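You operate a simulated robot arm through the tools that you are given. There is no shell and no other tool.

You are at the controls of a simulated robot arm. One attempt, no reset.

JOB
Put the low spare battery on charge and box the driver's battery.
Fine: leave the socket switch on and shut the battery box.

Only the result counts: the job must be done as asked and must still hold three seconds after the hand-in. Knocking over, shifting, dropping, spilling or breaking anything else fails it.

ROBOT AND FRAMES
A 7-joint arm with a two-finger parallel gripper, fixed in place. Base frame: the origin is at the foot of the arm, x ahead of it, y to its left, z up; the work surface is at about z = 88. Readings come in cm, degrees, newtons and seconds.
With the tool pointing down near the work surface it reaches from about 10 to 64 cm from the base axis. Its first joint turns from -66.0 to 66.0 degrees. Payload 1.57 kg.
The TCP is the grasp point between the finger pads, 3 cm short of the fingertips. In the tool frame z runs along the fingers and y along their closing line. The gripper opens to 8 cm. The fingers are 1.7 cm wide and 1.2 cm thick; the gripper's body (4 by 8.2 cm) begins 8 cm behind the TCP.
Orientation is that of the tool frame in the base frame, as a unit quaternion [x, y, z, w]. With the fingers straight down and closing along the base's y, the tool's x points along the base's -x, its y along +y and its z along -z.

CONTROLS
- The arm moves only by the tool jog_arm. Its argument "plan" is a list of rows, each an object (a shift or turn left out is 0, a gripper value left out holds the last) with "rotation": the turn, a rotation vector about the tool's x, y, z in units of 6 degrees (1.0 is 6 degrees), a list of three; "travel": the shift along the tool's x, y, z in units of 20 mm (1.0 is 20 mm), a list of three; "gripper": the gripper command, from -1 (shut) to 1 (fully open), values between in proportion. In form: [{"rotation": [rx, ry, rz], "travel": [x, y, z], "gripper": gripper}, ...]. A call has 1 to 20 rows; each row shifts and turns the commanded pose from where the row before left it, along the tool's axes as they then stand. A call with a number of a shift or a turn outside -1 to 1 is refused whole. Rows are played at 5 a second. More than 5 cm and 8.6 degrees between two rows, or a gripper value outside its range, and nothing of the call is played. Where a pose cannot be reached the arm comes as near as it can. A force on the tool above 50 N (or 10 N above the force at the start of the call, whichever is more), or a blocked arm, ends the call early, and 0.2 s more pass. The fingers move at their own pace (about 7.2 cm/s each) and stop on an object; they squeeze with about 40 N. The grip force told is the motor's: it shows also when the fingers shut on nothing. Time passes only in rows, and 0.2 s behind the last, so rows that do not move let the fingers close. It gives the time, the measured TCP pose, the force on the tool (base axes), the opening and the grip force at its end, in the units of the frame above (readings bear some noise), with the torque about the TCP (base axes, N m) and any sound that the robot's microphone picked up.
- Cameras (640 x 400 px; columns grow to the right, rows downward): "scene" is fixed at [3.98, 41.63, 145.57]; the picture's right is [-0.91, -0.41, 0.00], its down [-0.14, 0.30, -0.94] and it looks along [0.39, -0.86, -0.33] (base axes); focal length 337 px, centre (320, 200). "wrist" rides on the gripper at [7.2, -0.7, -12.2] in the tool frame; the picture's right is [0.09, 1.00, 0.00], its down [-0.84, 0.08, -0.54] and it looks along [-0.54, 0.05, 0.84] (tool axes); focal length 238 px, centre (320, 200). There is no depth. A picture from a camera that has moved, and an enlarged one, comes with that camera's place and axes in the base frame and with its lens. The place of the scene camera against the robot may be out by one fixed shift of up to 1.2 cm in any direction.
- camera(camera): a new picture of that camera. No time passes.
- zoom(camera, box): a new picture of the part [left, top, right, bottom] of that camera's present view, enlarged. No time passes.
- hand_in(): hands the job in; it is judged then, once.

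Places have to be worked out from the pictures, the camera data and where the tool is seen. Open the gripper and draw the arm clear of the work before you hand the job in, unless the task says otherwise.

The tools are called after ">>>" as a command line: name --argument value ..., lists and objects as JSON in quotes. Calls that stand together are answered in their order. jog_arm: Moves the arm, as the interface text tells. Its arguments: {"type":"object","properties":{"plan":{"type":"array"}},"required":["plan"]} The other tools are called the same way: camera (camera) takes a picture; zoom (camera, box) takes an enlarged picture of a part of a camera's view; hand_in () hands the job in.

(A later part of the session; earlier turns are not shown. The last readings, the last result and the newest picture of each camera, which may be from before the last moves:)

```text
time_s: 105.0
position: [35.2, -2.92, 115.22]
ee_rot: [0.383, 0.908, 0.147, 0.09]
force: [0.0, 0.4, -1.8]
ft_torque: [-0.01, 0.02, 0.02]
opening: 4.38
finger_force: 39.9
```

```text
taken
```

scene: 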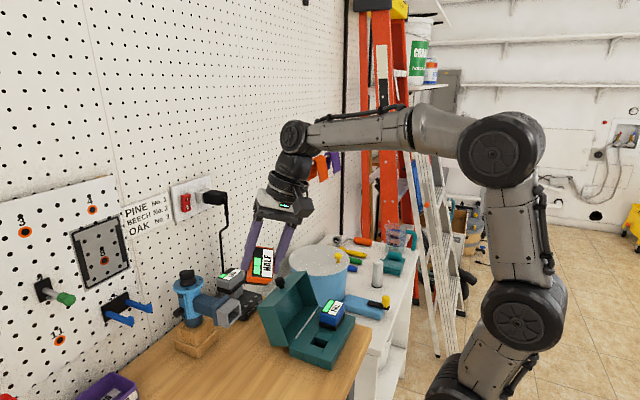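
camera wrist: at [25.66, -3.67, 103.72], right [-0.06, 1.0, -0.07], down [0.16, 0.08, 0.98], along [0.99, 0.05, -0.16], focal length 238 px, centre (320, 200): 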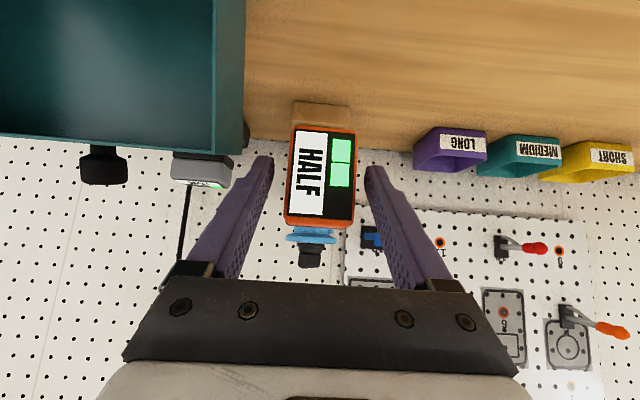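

The rotation is proceeding as planned with HALF held. I complete the remaining 60°.

>>> jog_arm --plan '[{"rotation": [0.0427, 0.577, 0.815]}, {"rotation": [0.0427, 0.577, 0.815]}, {"rotation": [0.0427, 0.577, 0.815]}, {"rotation": [0.0427, 0.577, 0.815]}, {"rotation": [0.0427, 0.577, 0.815]}, {"rotation": [0.0427, 0.577, 0.815]}, {"rotation": [0.0427, 0.577, 0.815]}, {"rotation": [0.0427, 0.577, 0.815]}, {"rotation": [0.0427, 0.577, 0.815]}, {"rotation": [0.0427, 0.577, 0.815]}, {}]'

>>> camera --camera "scene"

>>> camera --camera "wrist"

```text
time_s: 107.4
position: [35.27, -2.87, 115.18]
ee_rot: [0.661, 0.659, 0.254, -0.253]
force: [-1.1, 0.6, -1.4]
ft_torque: [0.03, -0.02, 0.0]
opening: 4.35
finger_force: 39.7
```

```text
taken
```

scene: 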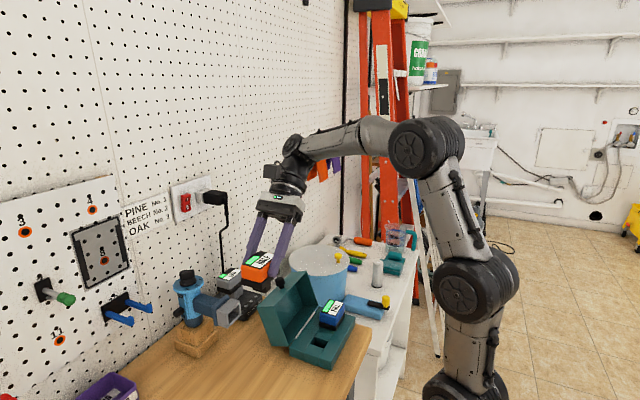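

```text
taken
camera wrist: at [34.69, -5.69, 128.83], right [1.0, 0.07, 0.06], down [0.08, -0.98, -0.16], along [0.05, 0.16, -0.99], focal length 238 px, centre (320, 200)
```

wrist: 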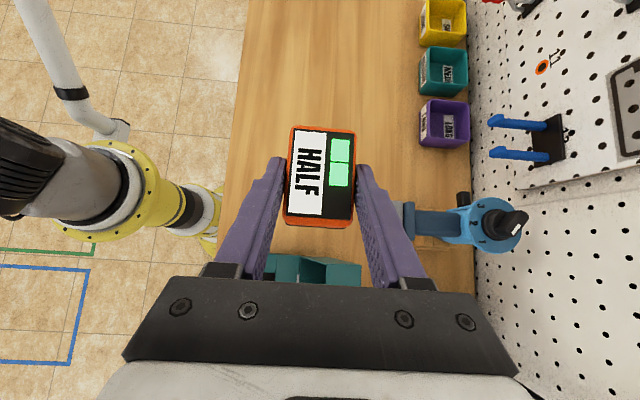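

HALF is now tongue-down with the label up. I zoom to measure it precisely in the camera frame.

>>> zoom --camera "wrist" --box '[270, 115, 370, 235]'

>>> zoom --camera "scene" --box '[200, 190, 360, 330]'

```text
3.33 times, centred on (320, 175) of wrist
camera zoom: at [34.69, -5.69, 128.83], right [1.0, 0.07, 0.06], down [0.08, -0.98, -0.16], along [0.05, 0.16, -0.99], focal length 794 px, centre (320, 283)
```

zoom: 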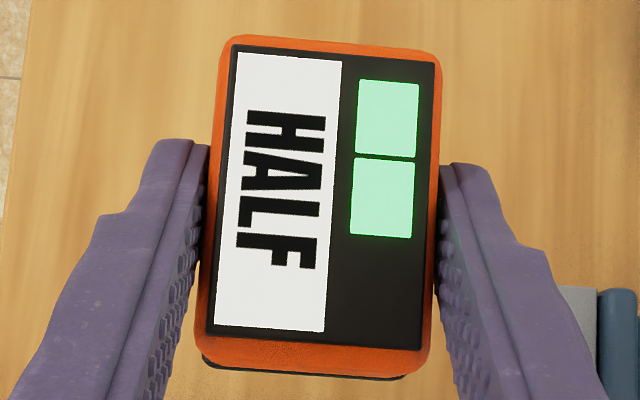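

```text
2.86 times, centred on (280, 260) of scene
camera zoom: at [3.98, 41.63, 145.57], right [-0.91, -0.41, 0.0], down [-0.14, 0.3, -0.94], along [0.39, -0.86, -0.33], focal length 962 px, centre (434, 29)
```

zoom: 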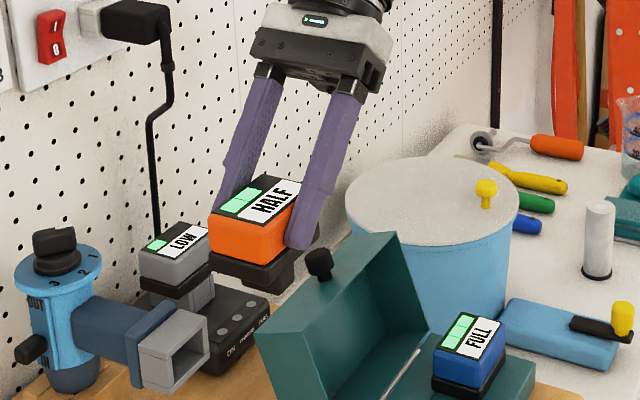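

The battery axis is about 1.05 cm to +y of the TCP. I move to a spot 13 cm in +x of the box pocket to measure the empty pocket with the same camera orientation.

>>> jog_arm --plan '[{"travel": [-0.83, 0.55, -0.411]}, {"travel": [-0.83, 0.55, -0.411]}, {"travel": [-0.83, 0.55, -0.411]}, {"travel": [-0.83, 0.55, -0.411]}, {"travel": [-0.83, 0.55, -0.411]}, {"travel": [-0.83, 0.55, -0.411]}, {}]'

>>> camera --camera "wrist"

>>> zoom --camera "wrist" --box '[170, 160, 270, 240]'

```text
time_s: 109.0
position: [41.94, -13.79, 112.04]
ee_rot: [0.66, 0.66, 0.253, -0.253]
force: [-0.2, 0.0, -2.7]
ft_torque: [-0.03, -0.02, 0.0]
opening: 4.39
finger_force: 39.2
```

```text
taken
camera wrist: at [41.33, -16.47, 125.84], right [1.0, 0.07, 0.06], down [0.08, -0.98, -0.15], along [0.05, 0.16, -0.99], focal length 238 px, centre (320, 200)
```

wrist: 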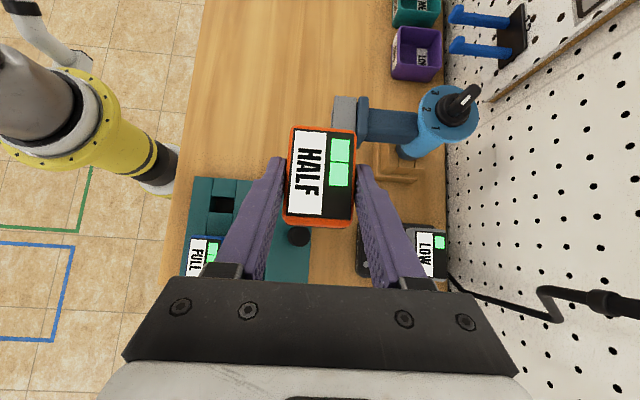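

```text
5.00 times, centred on (220, 200) of wrist
camera zoom: at [41.33, -16.47, 125.84], right [1.0, 0.07, 0.06], down [0.08, -0.98, -0.15], along [0.05, 0.16, -0.99], focal length 1192 px, centre (820, 200)
```

zoom: 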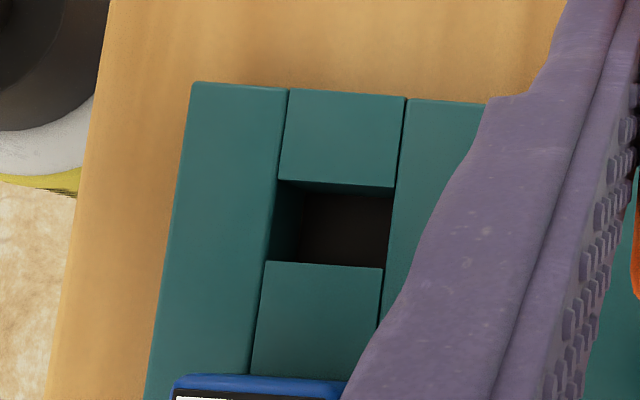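

Required shift is (−13.16, +0.05) cm. I move over the pocket and descend to just above tongue entry.

>>> jog_arm --plan '[{"travel": [0.02, -0.94, 0.016]}, {"travel": [0, -0.94, 0]}, {"travel": [0, -0.94, 0]}, {"travel": [0, -0.94, 0]}, {"travel": [0, -0.94, 0]}, {"travel": [0, -0.94, 0]}, {"travel": [0, -0.94, 0]}, {"travel": [-0.669, 0, 0.743]}, {"travel": [-0.669, 0, 0.743]}, {"travel": [-0.669, 0, 0.743]}, {"travel": [-0.669, 0, 0.743]}, {"travel": [-0.669, 0, 0.743]}, {"travel": [-0.669, 0, 0.743]}, {}]'

>>> camera --camera "wrist"

>>> zoom --camera "scene" --box '[280, 260, 390, 370]'

```text
time_s: 112.0
position: [28.86, -13.64, 100.24]
ee_rot: [0.66, 0.66, 0.254, -0.253]
force: [0.1, 0.4, -2.7]
ft_torque: [-0.02, -0.01, 0.0]
opening: 4.36
finger_force: 39.7
```

```text
taken
camera wrist: at [28.19, -16.33, 113.79], right [1.0, 0.07, 0.06], down [0.08, -0.98, -0.15], along [0.05, 0.16, -0.99], focal length 238 px, centre (320, 200)
```

wrist: 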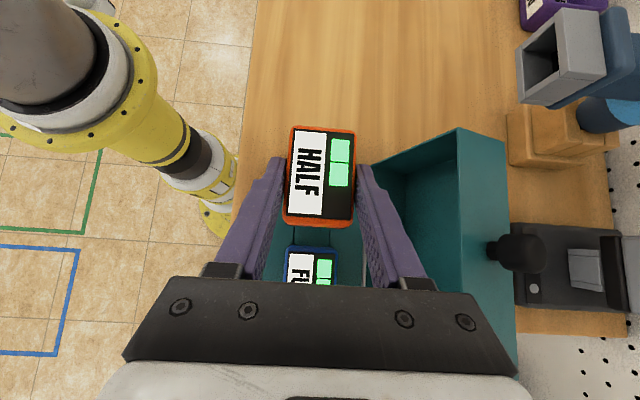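

```text
3.64 times, centred on (335, 315) of scene
camera zoom: at [3.98, 41.63, 145.57], right [-0.91, -0.41, 0.0], down [-0.14, 0.3, -0.94], along [0.39, -0.86, -0.33], focal length 1224 px, centre (266, -218)
```

zoom: 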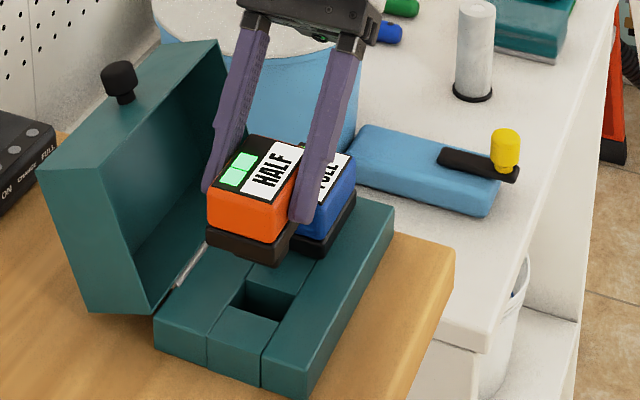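

>>> jog_arm --plan '[{"travel": [-0.5, 0, 0.557]}, {"travel": [-0.5, 0, 0.557]}, {"travel": [-0.3, 0, 0.334]}, {}]'

>>> zoom --camera "scene" --box '[300, 290, 370, 370]'

>>> camera --camera "wrist"

```text
time_s: 113.0
position: [28.76, -13.59, 96.23]
ee_rot: [0.66, 0.66, 0.255, -0.252]
force: [0.3, 0.5, -2.2]
ft_torque: [-0.04, 0.01, -0.04]
opening: 4.35
finger_force: 40.2
```

```text
5.00 times, centred on (335, 330) of scene
camera zoom: at [3.98, 41.63, 145.57], right [-0.91, -0.41, 0.0], down [-0.14, 0.3, -0.94], along [0.39, -0.86, -0.33], focal length 1683 px, centre (245, -450)
```

zoom: 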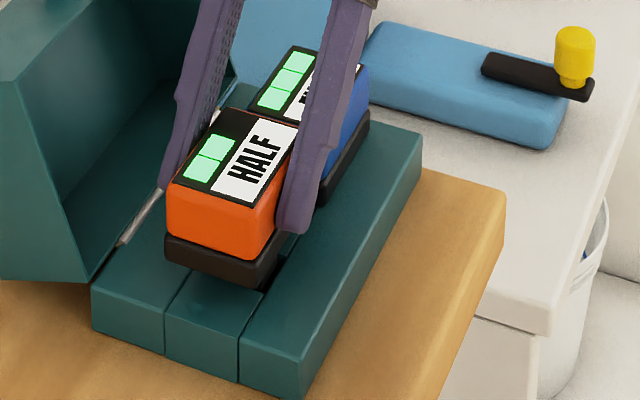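

```text
taken
camera wrist: at [28.18, -16.34, 109.93], right [1.0, 0.07, 0.06], down [0.08, -0.98, -0.16], along [0.05, 0.16, -0.99], focal length 238 px, centre (320, 200)
```

wrist: 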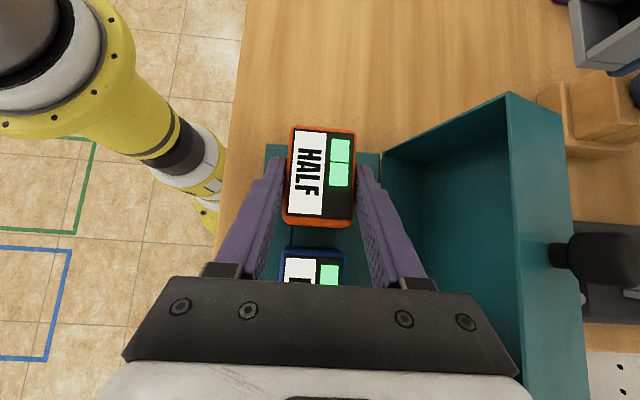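

Aligned over the pocket. I nudge y by −0.07 and lower slowly, watching force.

>>> jog_arm --plan '[{"travel": [-0.026, 0, -0.023]}, {"travel": [-0.134, 0, 0.149]}, {"travel": [-0.134, 0, 0.149]}, {"travel": [-0.134, 0, 0.149]}]'

>>> zoom --camera "scene" --box '[300, 290, 370, 370]'

```text
time_s: 114.0
position: [28.77, -13.76, 94.93]
ee_rot: [0.661, 0.66, 0.253, -0.252]
force: [0.0, -0.1, -2.4]
ft_torque: [-0.06, 0.01, -0.02]
opening: 4.37
finger_force: 40.2
```

```text
5.00 times, centred on (335, 330) of scene
camera zoom: at [3.98, 41.63, 145.57], right [-0.91, -0.41, 0.0], down [-0.14, 0.3, -0.94], along [0.39, -0.86, -0.33], focal length 1683 px, centre (245, -450)
```

zoom: 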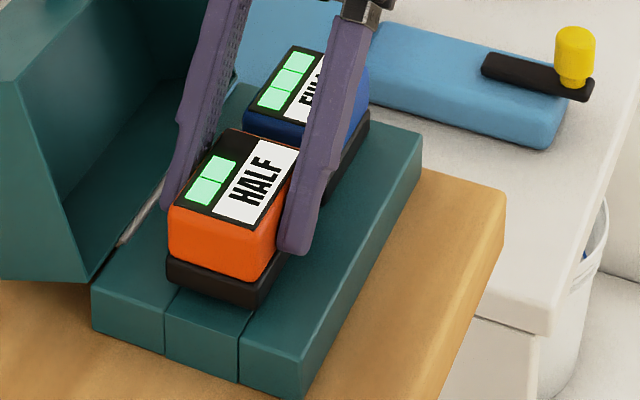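

>>> jog_arm --plan '[{"travel": [-0.1, 0, 0.111]}, {"travel": [-0.1, 0, 0.111]}, {"travel": [-0.067, 0, 0.074]}]'

>>> zoom --camera "scene" --box '[300, 290, 370, 370]'

```text
time_s: 114.8
position: [28.89, -13.62, 94.44]
ee_rot: [0.661, 0.659, 0.255, -0.252]
force: [-4.6, -1.5, 20.5]
ft_torque: [0.03, 0.63, 0.15]
opening: 4.37
finger_force: 40.2
```

```text
5.00 times, centred on (335, 330) of scene
camera zoom: at [3.95, 41.63, 145.57], right [-0.91, -0.41, 0.0], down [-0.14, 0.3, -0.94], along [0.39, -0.86, -0.33], focal length 1683 px, centre (245, -450)
```

zoom: 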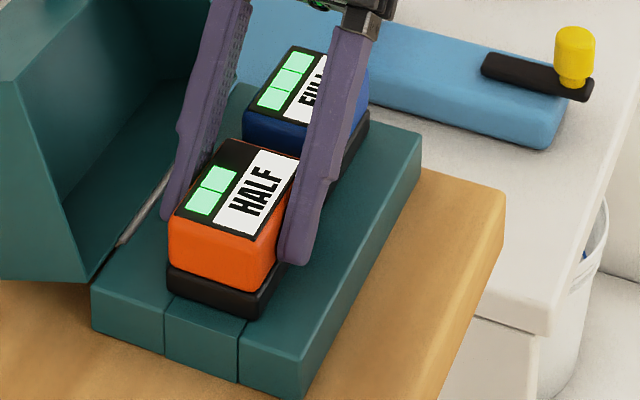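

HALF sits at exactly the same height and place LOW had; it is seated. I ease off, open the fingers slightly, and check.

>>> jog_arm --plan '[{"travel": [0.067, 0, -0.074]}, {"gripper": 0.3}, {"gripper": 0.45}, {"gripper": 0.45}]'

>>> zoom --camera "scene" --box '[300, 290, 370, 370]'

>>> zoom --camera "wrist" --box '[240, 110, 400, 290]'

```text
time_s: 115.8
position: [28.77, -13.69, 94.4]
ee_rot: [0.66, 0.661, 0.253, -0.252]
force: [-1.9, 0.8, 0.5]
ft_torque: [-0.01, 0.0, -0.02]
opening: 5.79
finger_force: 0.1
```

```text
5.00 times, centred on (335, 330) of scene
camera zoom: at [3.98, 41.63, 145.57], right [-0.91, -0.42, 0.0], down [-0.14, 0.3, -0.94], along [0.39, -0.86, -0.33], focal length 1683 px, centre (245, -450)
```

zoom: 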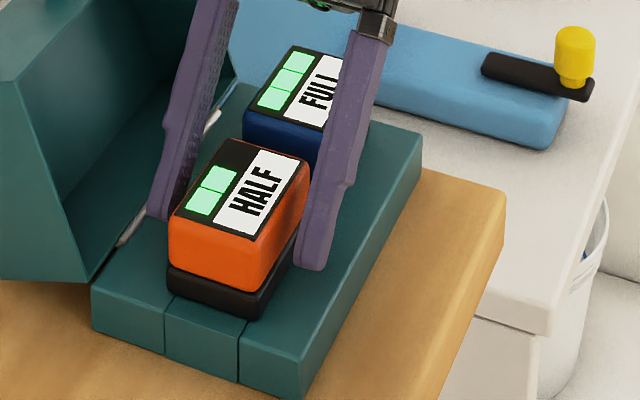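

```text
2.22 times, centred on (320, 200) of wrist
camera zoom: at [28.15, -16.47, 108.15], right [1.0, 0.07, 0.06], down [0.08, -0.98, -0.16], along [0.05, 0.16, -0.99], focal length 530 px, centre (320, 200)
```

zoom: 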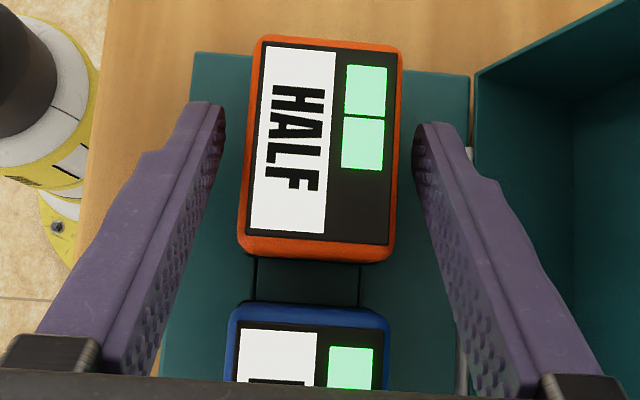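

HALF is boxed and stays seated. I rise, straighten the tool, and turn back to neutral yaw to close the lid by its knob.

>>> jog_arm --plan '[{"travel": [0.3, 0, -0.334]}, {"travel": [0.669, 0, -0.743]}, {"travel": [0.669, 0, -0.743]}, {"travel": [0.669, 0, -0.743]}, {"travel": [0.669, 0, -0.743]}, {"travel": [0.669, 0, -0.743]}, {"travel": [0.669, 0, -0.743]}, {"travel": [0.669, 0, -0.743]}, {"rotation": [0, -1, 0]}, {"rotation": [0, -1, 0]}, {"rotation": [0, -1, 0]}, {"rotation": [0, -1, 0]}, {"rotation": [0, -1, 0]}, {"rotation": [0, -1, 0]}, {"rotation": [0, -1, 0]}]'

>>> jog_arm --plan '[{"rotation": [0, 0, -1]}, {"rotation": [0, 0, -1]}, {"rotation": [0, 0, -1]}, {"rotation": [0, 0, -1]}, {"rotation": [0, 0, -1]}, {"rotation": [0, 0, -1]}, {"rotation": [0, 0, -1]}, {"rotation": [0, 0, -1]}, {"rotation": [0, 0, -1]}, {"rotation": [0, 0, -1]}, {"rotation": [0, 0, -1]}, {"rotation": [0, 0, -1]}, {"rotation": [0, 0, -1]}, {"rotation": [0, 0, -1]}, {"rotation": [0, 0, -1]}]'

>>> camera --camera "wrist"

>>> zoom --camera "scene" --box '[160, 190, 400, 380]'

```text
time_s: 119.0
position: [28.71, -13.72, 109.29]
ee_rot: [0.708, 0.706, -0.001, 0.002]
force: [0.9, -0.5, -0.2]
ft_torque: [0.01, -0.01, -0.01]
opening: 5.78
finger_force: 0.1
```

```text
time_s: 122.2
position: [28.84, -13.69, 109.38]
ee_rot: [0.0, 1.0, -0.001, 0.002]
force: [-0.1, 0.2, -0.5]
ft_torque: [-0.01, 0.01, 0.03]
opening: 5.81
finger_force: 0.0
```

```text
taken
camera wrist: at [21.62, -14.31, 121.37], right [-0.09, 1.0, 0.0], down [0.84, 0.08, 0.54], along [0.54, 0.05, -0.84], focal length 238 px, centre (320, 200)
```

wrist: 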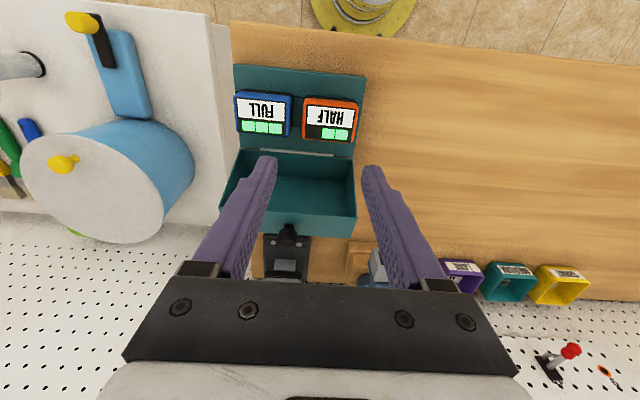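

```text
2.11 times, centred on (280, 285) of scene
camera zoom: at [3.98, 41.63, 145.57], right [-0.91, -0.41, 0.0], down [-0.14, 0.3, -0.94], along [0.39, -0.86, -0.33], focal length 709 px, centre (404, 21)
```

zoom: 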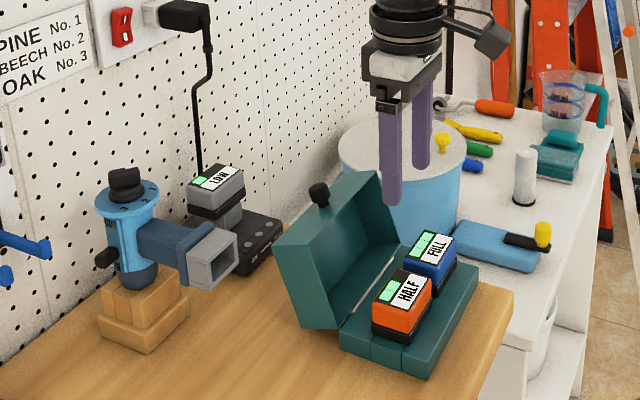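

Both batteries sit well. I move above the lid's knob and check alignment.

>>> jog_arm --plan '[{"travel": [-0.907, -0.193, 0], "gripper": 0.2}, {"travel": [-0.907, -0.193, 0]}, {"travel": [-0.907, -0.193, 0]}, {"travel": [-0.907, -0.193, 0]}, {"travel": [-0.907, -0.193, 0]}, {"travel": [-0.907, -0.193, 0]}, {"travel": [-0.907, -0.193, 0]}, {}]'

>>> camera --camera "wrist"

>>> zoom --camera "wrist" --box '[220, 60, 420, 180]'

>>> zoom --camera "scene" --box '[240, 210, 340, 320]'

```text
time_s: 124.0
position: [41.36, -16.41, 109.35]
ee_rot: [0.001, 1.0, -0.001, 0.001]
force: [0.8, -0.6, 0.9]
ft_torque: [-0.01, -0.01, -0.01]
opening: 4.81
finger_force: 0.2
```

```text
taken
camera wrist: at [34.25, -16.96, 121.38], right [-0.09, 1.0, 0.0], down [0.84, 0.08, 0.54], along [0.54, 0.05, -0.84], focal length 238 px, centre (320, 200)
```

wrist: 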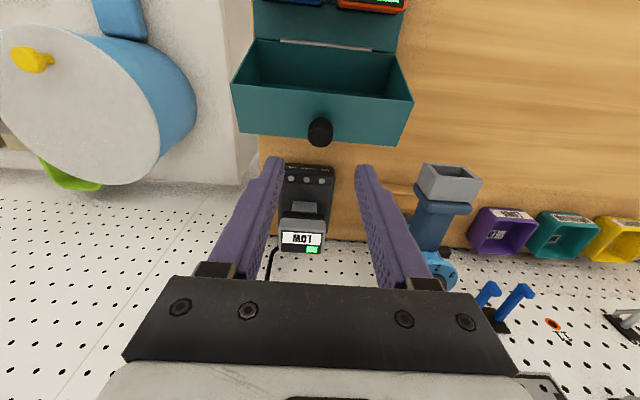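

```text
3.20 times, centred on (320, 120) of wrist
camera zoom: at [34.25, -16.96, 121.38], right [-0.09, 1.0, 0.0], down [0.84, 0.08, 0.54], along [0.54, 0.05, -0.84], focal length 763 px, centre (320, 456)
```

zoom: 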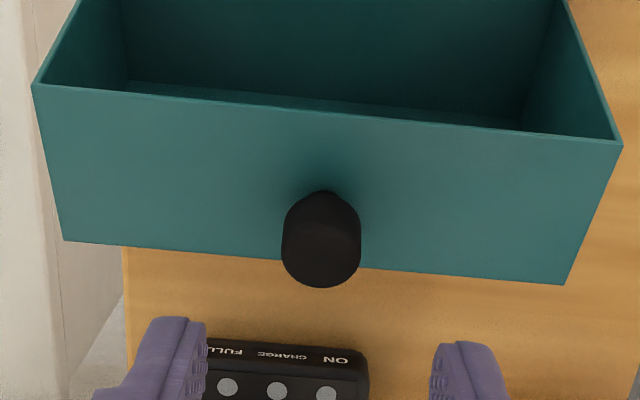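

```text
3.64 times, centred on (290, 265) of scene
camera zoom: at [3.98, 41.63, 145.57], right [-0.91, -0.42, 0.0], down [-0.14, 0.3, -0.94], along [0.39, -0.86, -0.33], focal length 1224 px, centre (429, -36)
```

zoom: 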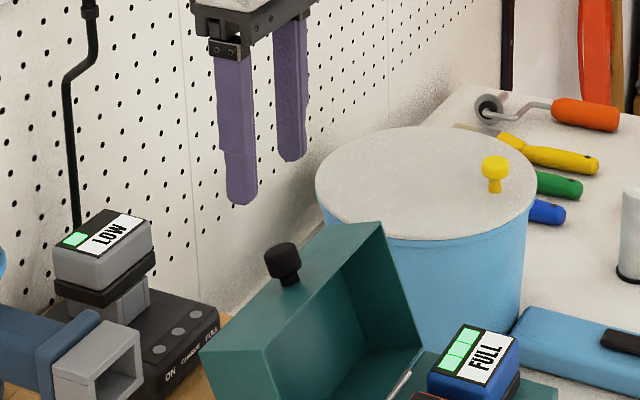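

Knob is centred between the fingers. I descend to the release pose (z≈102.1) and grip it.

>>> jog_arm --plan '[{"travel": [-0.04, 0, 1]}, {"travel": [0, 0, 1]}, {"travel": [0, 0, 0.9]}, {"travel": [0, 0, 0.7]}, {"gripper": -1}, {"gripper": -1}, {"gripper": -1}, {"gripper": -1}]'

>>> zoom --camera "scene" --box '[240, 210, 360, 340]'

```text
time_s: 125.8
position: [41.56, -16.37, 102.2]
ee_rot: [0.0, 1.0, 0.0, 0.0]
force: [0.2, 5.3, -1.4]
ft_torque: [0.11, -0.08, 0.0]
opening: 1.95
finger_force: 33.8
```

```text
3.08 times, centred on (300, 275) of scene
camera zoom: at [3.98, 41.65, 145.57], right [-0.91, -0.42, 0.0], down [-0.14, 0.3, -0.94], along [0.39, -0.86, -0.33], focal length 1036 px, centre (382, -31)
```

zoom: 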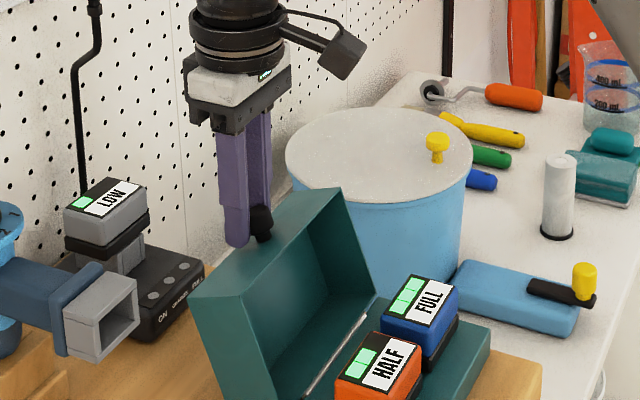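

Knob gripped. I reverse the opening arc step by step, first back to about 95°.

>>> jog_arm --plan '[{"travel": [0.28, 0, -0.2]}, {"travel": [0.3, 0, -0.19]}, {"travel": [0.3, 0, -0.17]}, {"travel": [0.3, 0, -0.14]}, {"travel": [0.3, 0, -0.12]}, {"travel": [0.3, 0, -0.1]}]'

>>> zoom --camera "scene" --box '[240, 210, 360, 340]'

```text
time_s: 127.2
position: [38.03, -16.48, 103.95]
ee_rot: [0.001, 1.0, 0.0, 0.001]
force: [7.2, 7.9, -4.6]
ft_torque: [0.22, -1.15, -0.02]
opening: 1.96
finger_force: 33.5
```

```text
3.08 times, centred on (300, 275) of scene
camera zoom: at [4.0, 41.66, 145.56], right [-0.91, -0.42, 0.0], down [-0.14, 0.3, -0.94], along [0.39, -0.86, -0.33], focal length 1036 px, centre (382, -31)
```

zoom: 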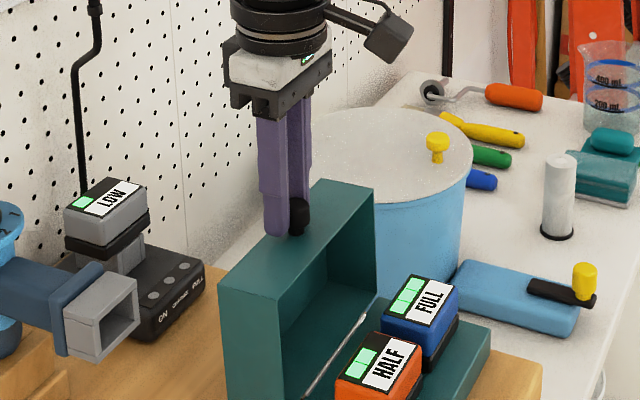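

>>> jog_arm --plan '[{"travel": [0.3, 0, -0.08]}, {"travel": [0.4, 0, -0.08]}, {"travel": [0.4, 0, -0.04]}, {"travel": [0.4, 0, 0]}, {"travel": [0.4, 0, 0]}, {"travel": [0.4, 0, 0.05]}, {"travel": [0.4, 0, 0.08]}]'

>>> zoom --camera "scene" --box '[250, 220, 390, 370]'

```text
time_s: 128.8
position: [32.49, -16.34, 104.12]
ee_rot: [0.001, 1.0, -0.001, 0.001]
force: [6.0, 6.8, 13.4]
ft_torque: [0.24, -0.99, 0.02]
opening: 1.96
finger_force: 33.7
```

```text
2.67 times, centred on (320, 295) of scene
camera zoom: at [3.98, 41.66, 145.56], right [-0.91, -0.41, 0.0], down [-0.14, 0.3, -0.94], along [0.39, -0.86, -0.33], focal length 898 px, centre (320, -53)
```

zoom: 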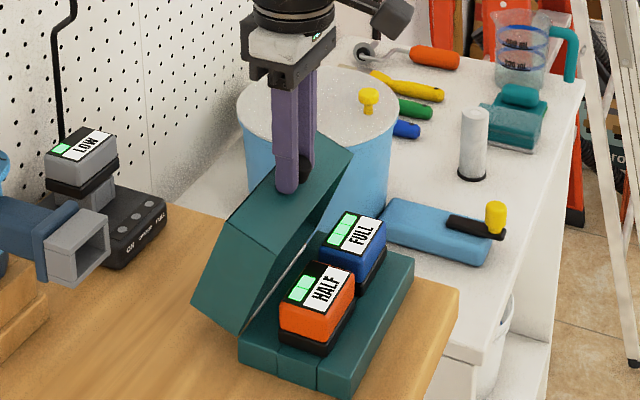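

Lid is back to about 65–70°. I continue the reverse arc down to about 30°.

>>> jog_arm --plan '[{"travel": [0.5, 0, 0.1]}, {"travel": [0.5, 0, 0.1]}, {"travel": [0.48, 0, 0.19]}, {"travel": [0.48, 0, 0.19]}, {"travel": [0.43, 0, 0.26]}, {"travel": [0.43, 0, 0.26]}, {"travel": [0.37, 0, 0.3]}, {"travel": [0.34, 0, 0.3]}]'

>>> zoom --camera "scene" --box '[250, 220, 390, 370]'

```text
time_s: 130.6
position: [25.47, -16.33, 100.73]
ee_rot: [0.001, 1.0, 0.0, 0.0]
force: [5.5, 2.9, 6.4]
ft_torque: [0.16, -1.13, 0.02]
opening: 1.98
finger_force: 33.8
```

```text
2.67 times, centred on (320, 295) of scene
camera zoom: at [3.99, 41.65, 145.57], right [-0.91, -0.42, 0.0], down [-0.14, 0.3, -0.94], along [0.39, -0.86, -0.33], focal length 898 px, centre (320, -53)
```

zoom: 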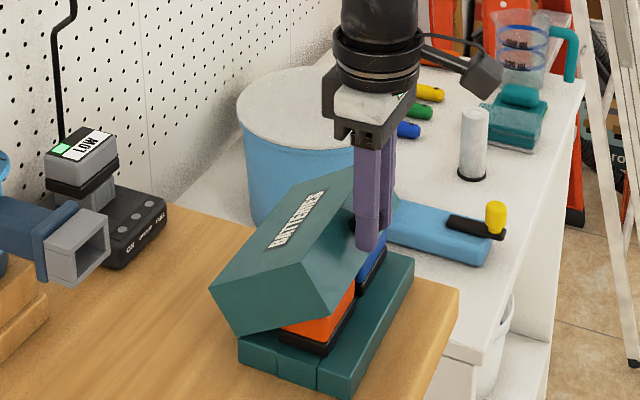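

>>> jog_arm --plan '[{"travel": [0.34, 0, 0.39]}, {"travel": [0.305, 0, 0.415]}, {"travel": [0.265, 0, 0.435]}, {"travel": [0.23, 0, 0.47]}, {"travel": [0.18, 0, 0.48]}]'

>>> zoom --camera "scene" --box '[270, 260, 390, 370]'

```text
time_s: 131.8
position: [22.83, -16.35, 96.22]
ee_rot: [0.001, 1.0, -0.002, 0.001]
force: [-2.1, 2.1, 9.8]
ft_torque: [0.1, -0.98, 0.04]
opening: 1.94
finger_force: 33.4
```

```text
3.64 times, centred on (330, 315) of scene
camera zoom: at [3.96, 41.64, 145.57], right [-0.91, -0.42, 0.0], down [-0.14, 0.3, -0.94], along [0.39, -0.86, -0.33], focal length 1224 px, centre (284, -218)
```

zoom: 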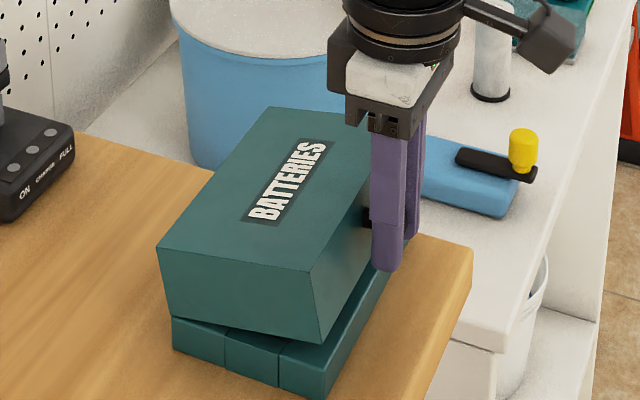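

>>> jog_arm --plan '[{"travel": [0.12, 0, 0.25]}, {"travel": [0.06, 0, 0.2]}]'

>>> zoom --camera "scene" --box '[270, 260, 390, 370]'

```text
time_s: 132.4
position: [22.47, -16.42, 95.51]
ee_rot: [0.001, 1.0, -0.002, 0.002]
force: [2.8, 3.5, 8.4]
ft_torque: [0.1, -1.05, 0.09]
opening: 1.97
finger_force: 33.4
```

```text
3.64 times, centred on (330, 315) of scene
camera zoom: at [3.97, 41.65, 145.57], right [-0.91, -0.42, 0.0], down [-0.14, 0.3, -0.94], along [0.39, -0.86, -0.33], focal length 1224 px, centre (284, -218)
```

zoom: 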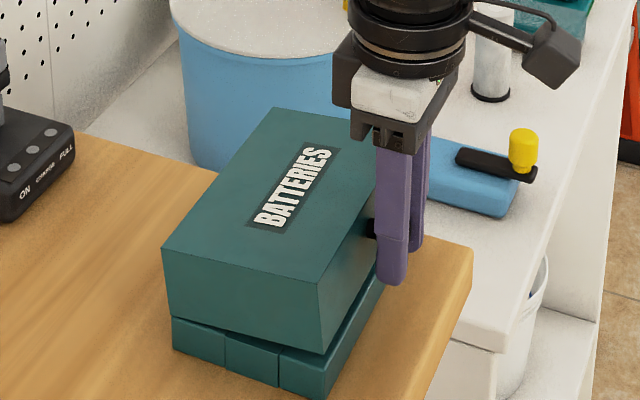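

>>> jog_arm --plan '[{"travel": [0.02, 0, 0.13]}, {"travel": [0.01, 0, 0.12]}]'

>>> zoom --camera "scene" --box '[270, 260, 390, 370]'

```text
time_s: 133.0
position: [22.3, -16.27, 94.86]
ee_rot: [0.0, 1.0, -0.001, 0.0]
force: [-2.8, 2.7, 9.3]
ft_torque: [0.06, -0.98, 0.04]
opening: 1.95
finger_force: 33.3
```

```text
3.64 times, centred on (330, 315) of scene
camera zoom: at [3.96, 41.64, 145.57], right [-0.91, -0.41, 0.0], down [-0.14, 0.3, -0.94], along [0.39, -0.86, -0.33], focal length 1224 px, centre (284, -218)
```

zoom: 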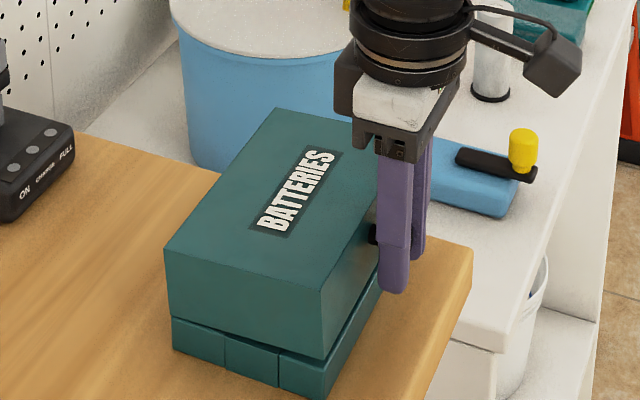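

>>> jog_arm --plan '[{"travel": [0, 0, 0.12]}, {"travel": [0, 0, 0.12]}]'

>>> zoom --camera "scene" --box '[290, 280, 380, 370]'

```text
time_s: 133.6
position: [22.38, -16.34, 94.5]
ee_rot: [0.001, 1.0, -0.002, 0.0]
force: [-13.4, -3.1, 10.6]
ft_torque: [0.01, -0.78, -0.01]
opening: 1.95
finger_force: 33.1
```

```text
4.44 times, centred on (335, 325) of scene
camera zoom: at [3.93, 41.63, 145.57], right [-0.91, -0.41, 0.0], down [-0.14, 0.3, -0.94], along [0.39, -0.86, -0.33], focal length 1496 px, centre (253, -356)
```

zoom: 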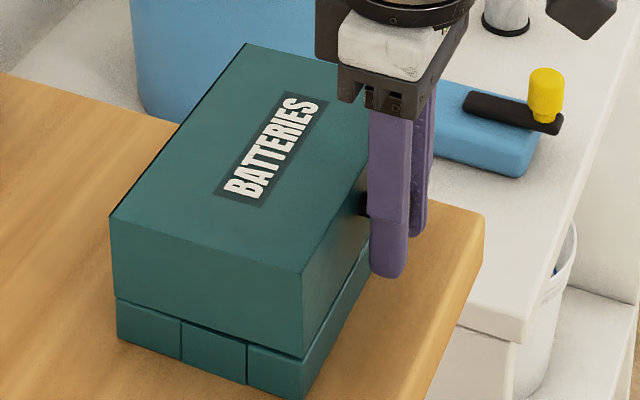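

The lid looks essentially closed. I release the knob, letting the lid rest, and inspect the seam.

>>> jog_arm --plan '[{"gripper": -0.2}, {"gripper": -0.2}, {"gripper": 0.2}, {}]'

>>> zoom --camera "scene" --box '[290, 280, 380, 370]'

>>> zoom --camera "scene" --box '[285, 320, 355, 375]'

```text
time_s: 134.6
position: [22.52, -16.44, 94.53]
ee_rot: [0.001, 1.0, 0.0, 0.001]
force: [0.8, 0.2, 0.3]
ft_torque: [0.01, 0.0, -0.02]
opening: 4.83
finger_force: 0.0
```

```text
4.44 times, centred on (335, 325) of scene
camera zoom: at [3.98, 41.63, 145.57], right [-0.91, -0.42, 0.0], down [-0.14, 0.3, -0.94], along [0.39, -0.86, -0.33], focal length 1496 px, centre (253, -356)
```

zoom: 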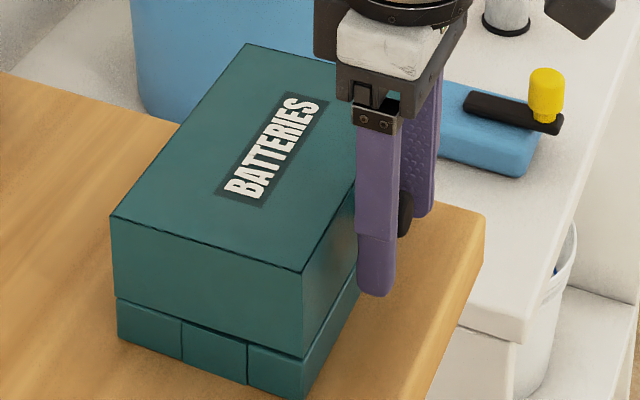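

```text
7.27 times, centred on (320, 348) of scene
camera zoom: at [3.98, 41.63, 145.57], right [-0.91, -0.42, 0.0], down [-0.14, 0.3, -0.94], along [0.39, -0.86, -0.33], focal length 2448 px, centre (320, -873)
```

zoom: 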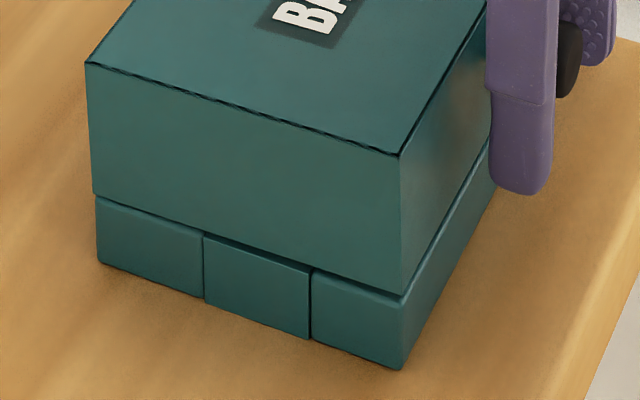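

>>> zoom --camera "scene" --box '[280, 280, 400, 380]'

```text
4.00 times, centred on (340, 330) of scene
camera zoom: at [3.98, 41.63, 145.57], right [-0.91, -0.42, 0.0], down [-0.14, 0.3, -0.94], along [0.39, -0.86, -0.33], focal length 1346 px, centre (240, -320)
```

zoom: 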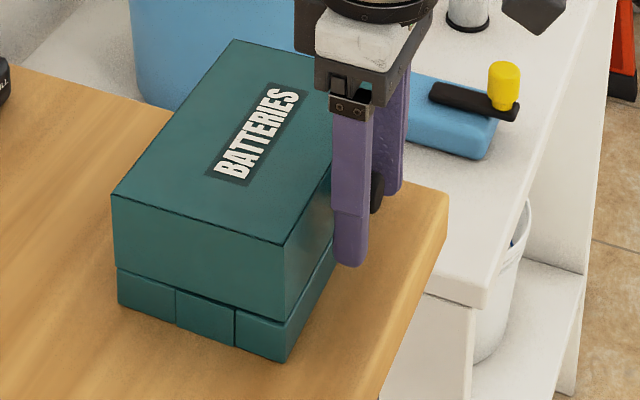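

The front of the lid is still about 3 mm higher than originally, so it isn't quite shut. I'll rise, close the fingers and press gently on the lid's front edge from above.

>>> jog_arm --plan '[{"travel": [0, 0, -1]}, {"travel": [0, 0, -1]}, {"travel": [0, 0, -1]}, {"travel": [0, 0, -1]}, {"travel": [-0.85, 0, 0], "gripper": -1}, {"travel": [-0.85, 0, 0]}, {"travel": [0, 0, 0]}, {"travel": [0, 0, 0.5]}, {"travel": [0, 0, 0.5]}]'

>>> zoom --camera "scene" --box '[280, 280, 400, 380]'

>>> camera --camera "wrist"

```text
time_s: 136.6
position: [25.85, -16.36, 100.42]
ee_rot: [0.001, 1.0, -0.001, 0.001]
force: [-0.4, -0.6, -0.4]
ft_torque: [-0.01, -0.01, -0.01]
opening: 0.0
finger_force: 21.5
```

```text
4.00 times, centred on (340, 330) of scene
camera zoom: at [3.98, 41.63, 145.57], right [-0.91, -0.42, 0.0], down [-0.14, 0.3, -0.94], along [0.39, -0.86, -0.33], focal length 1346 px, centre (240, -320)
```

zoom: 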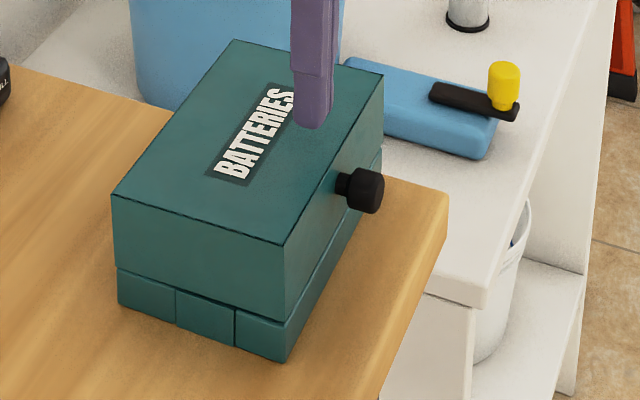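

```text
taken
camera wrist: at [18.75, -17.03, 112.43], right [-0.09, 1.0, 0.0], down [0.84, 0.08, 0.54], along [0.54, 0.05, -0.84], focal length 238 px, centre (320, 200)
```

wrist: 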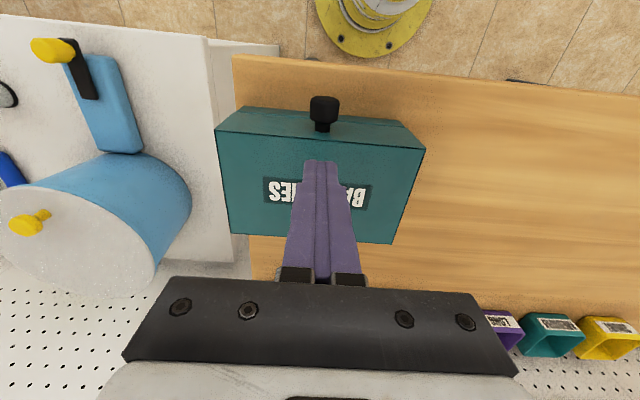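

>>> jog_arm --plan '[{"travel": [0, 0, 0.4]}, {"travel": [0, 0, 0.2]}, {"travel": [0, 0, 0.1]}, {"travel": [0, 0, 0.1]}]'

>>> zoom --camera "scene" --box '[280, 280, 400, 380]'

```text
time_s: 137.6
position: [25.83, -16.39, 98.8]
ee_rot: [0.002, 1.0, -0.001, 0.001]
force: [-0.3, 0.8, -0.4]
ft_torque: [0.02, 0.01, 0.02]
opening: 0.0
finger_force: 21.2
```

```text
4.00 times, centred on (340, 330) of scene
camera zoom: at [3.98, 41.63, 145.57], right [-0.91, -0.41, 0.0], down [-0.14, 0.3, -0.94], along [0.39, -0.86, -0.33], focal length 1346 px, centre (240, -320)
```

zoom: 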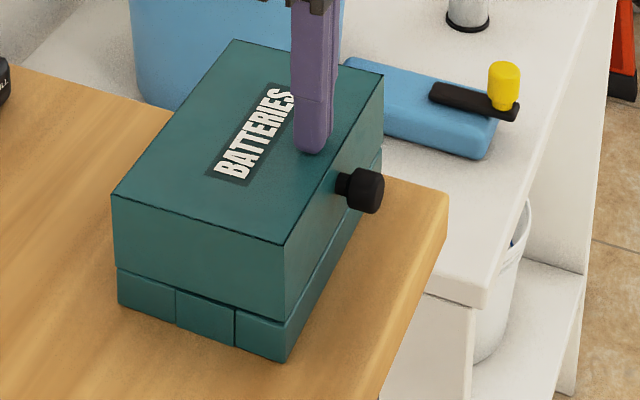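

>>> jog_arm --plan '[{"travel": [0, 0, 0.1]}, {"travel": [0, 0, 0.1]}, {"travel": [0, 0, 0.08]}]'

>>> zoom --camera "scene" --box '[280, 280, 400, 380]'

```text
time_s: 138.4
position: [25.79, -16.39, 98.31]
ee_rot: [0.001, 1.0, -0.001, 0.001]
force: [-4.4, 1.6, 9.3]
ft_torque: [0.07, 0.06, 0.02]
opening: 0.0
finger_force: 21.2
```

```text
4.00 times, centred on (340, 330) of scene
camera zoom: at [3.96, 41.64, 145.57], right [-0.91, -0.41, 0.0], down [-0.14, 0.3, -0.94], along [0.39, -0.86, -0.33], focal length 1346 px, centre (240, -320)
```

zoom: 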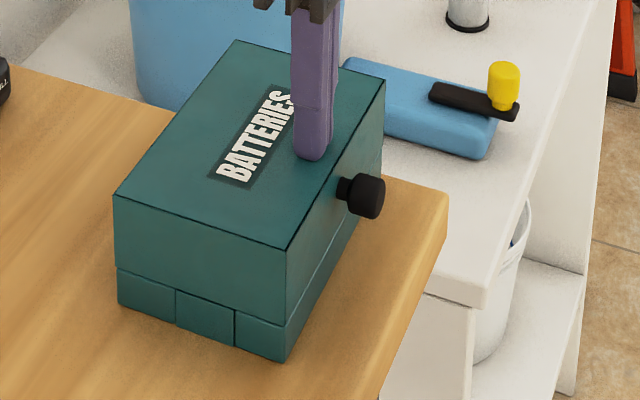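

The lid moves down under light pressure (9 N). I press slightly more until it seats.

>>> jog_arm --plan '[{"travel": [0, 0, 0.08]}, {"travel": [0, 0, 0.08]}, {}]'

>>> zoom --camera "scene" --box '[280, 280, 400, 380]'

```text
time_s: 139.3
position: [25.8, -16.49, 98.43]
ee_rot: [0.0, 1.0, -0.002, 0.002]
force: [-4.3, 4.4, 13.7]
ft_torque: [0.14, 0.15, -0.02]
opening: 0.0
finger_force: 21.2
stopped in row 3: the force on the tool passed its limit at 51 N (the readings are from after the stop); the commanded pose is now the measured one
```

```text
4.00 times, centred on (340, 330) of scene
camera zoom: at [3.96, 41.65, 145.57], right [-0.91, -0.42, 0.0], down [-0.14, 0.3, -0.94], along [0.39, -0.86, -0.33], focal length 1346 px, centre (240, -320)
```

zoom: 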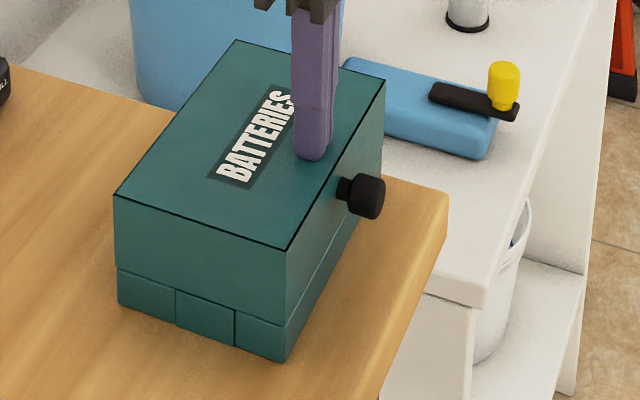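

The lid hit its firm stop and the corner now matches the original closed position exactly. I lift off and confirm that it stays shut.

>>> jog_arm --plan '[{"travel": [0, 0, -0.3]}, {"travel": [0, 0, -1]}, {"travel": [0, 0, -1]}, {"travel": [0, 0, -1]}, {"travel": [0, 0, -1]}, {"travel": [0, 0, -1]}, {"travel": [0, 0, -1]}]'

>>> zoom --camera "scene" --box '[280, 280, 400, 380]'

>>> camera --camera "scene"

```text
time_s: 140.9
position: [25.79, -16.45, 110.76]
ee_rot: [0.001, 1.0, -0.002, 0.001]
force: [0.5, 0.9, -0.3]
ft_torque: [0.0, -0.01, 0.01]
opening: 0.0
finger_force: 21.1
```

```text
4.00 times, centred on (340, 330) of scene
camera zoom: at [3.98, 41.63, 145.57], right [-0.91, -0.41, 0.0], down [-0.14, 0.3, -0.94], along [0.39, -0.86, -0.33], focal length 1346 px, centre (240, -320)
```

zoom: 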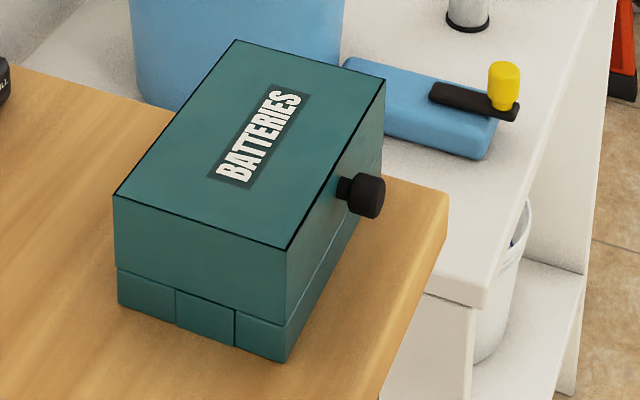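

```text
taken
```

scene: 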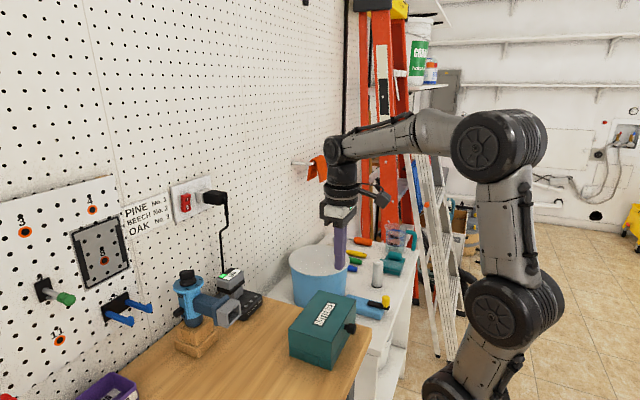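

The box is shut and stays shut. Now the socket switch: I go to a standoff in front of it at about (48, −12.9, 119) and pitch the closed fingers to horizontal.

>>> jog_arm --plan '[{"travel": [-0.925, 0.146, -0.35]}, {"travel": [-0.925, 0.146, -0.35]}, {"travel": [-0.925, 0.146, -0.35]}, {"travel": [-0.925, 0.146, -0.35]}, {"travel": [-0.925, 0.146, -0.35]}, {"travel": [-0.925, 0.146, -0.35]}, {"travel": [-0.925, 0.146, -0.35]}, {"travel": [-0.925, 0.146, -0.35]}, {"travel": [-0.925, 0.146, -0.35]}, {"travel": [-0.925, 0.146, -0.35]}, {"travel": [-0.925, 0.146, -0.35]}, {"travel": [-0.925, 0.146, -0.35]}]'

>>> jog_arm --plan '[{"rotation": [0, -1, 0]}, {"rotation": [0, -1, 0]}, {"rotation": [0, -1, 0]}, {"rotation": [0, -1, 0]}, {"rotation": [0, -1, 0]}, {"rotation": [0, -1, 0]}, {"rotation": [0, -1, 0]}, {"rotation": [0, -1, 0]}, {"rotation": [0, -1, 0]}, {"rotation": [0, -1, 0]}, {"rotation": [0, -1, 0]}, {"rotation": [0, -1, 0]}, {"rotation": [0, -1, 0]}, {"rotation": [0, -1, 0]}, {"rotation": [0, -1, 0]}]'

>>> camera --camera "wrist"

>>> zoom --camera "scene" --box '[150, 140, 330, 320]'

```text
time_s: 143.5
position: [47.94, -12.91, 119.44]
ee_rot: [0.0, 1.0, -0.002, 0.003]
force: [-0.1, 1.4, 0.4]
ft_torque: [0.0, 0.01, 0.01]
opening: 0.0
finger_force: 21.5
```

```text
time_s: 146.7
position: [47.91, -12.97, 119.52]
ee_rot: [-0.002, 0.705, -0.002, 0.709]
force: [0.4, -0.6, -0.4]
ft_torque: [0.02, 0.0, 0.05]
opening: 0.0
finger_force: 21.2
```

```text
taken
camera wrist: at [35.85, -13.56, 111.96], right [0.0, 1.0, -0.1], down [-0.55, 0.08, 0.83], along [0.84, 0.05, 0.54], focal length 238 px, centre (320, 200)
```

wrist: 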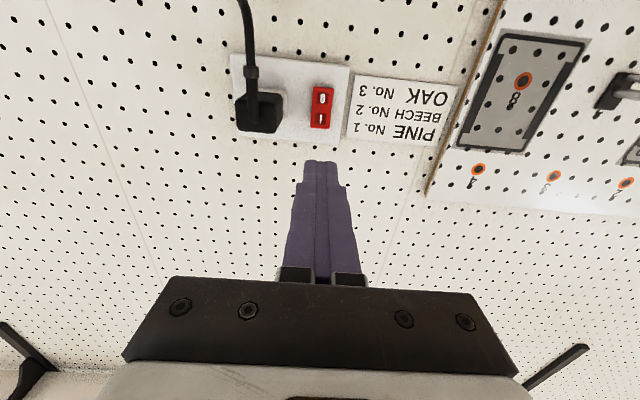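

```text
2.22 times, centred on (240, 230) of scene
camera zoom: at [3.98, 41.63, 145.57], right [-0.91, -0.41, 0.0], down [-0.14, 0.3, -0.94], along [0.39, -0.86, -0.33], focal length 748 px, centre (498, 133)
```

zoom: 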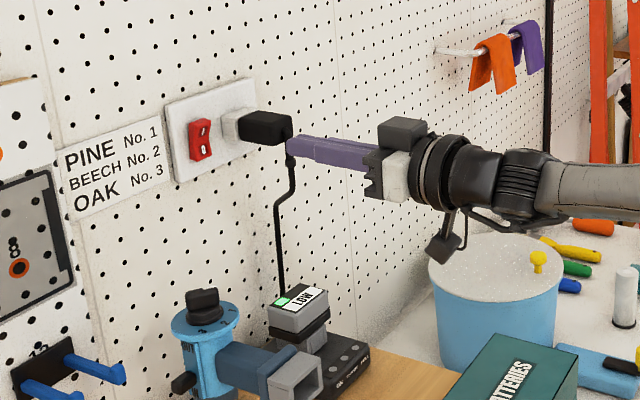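

>>> zoom --camera "wrist" --box '[220, 50, 360, 170]'

```text
3.33 times, centred on (290, 110) of wrist
camera zoom: at [35.85, -13.56, 111.96], right [0.0, 1.0, -0.1], down [-0.55, 0.08, 0.83], along [0.84, 0.05, 0.54], focal length 794 px, centre (420, 500)
```

zoom: 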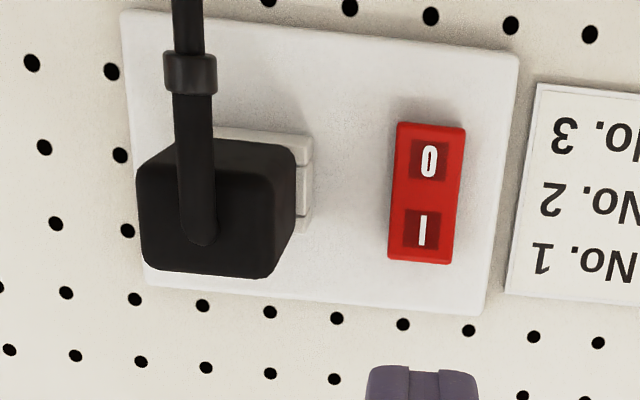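

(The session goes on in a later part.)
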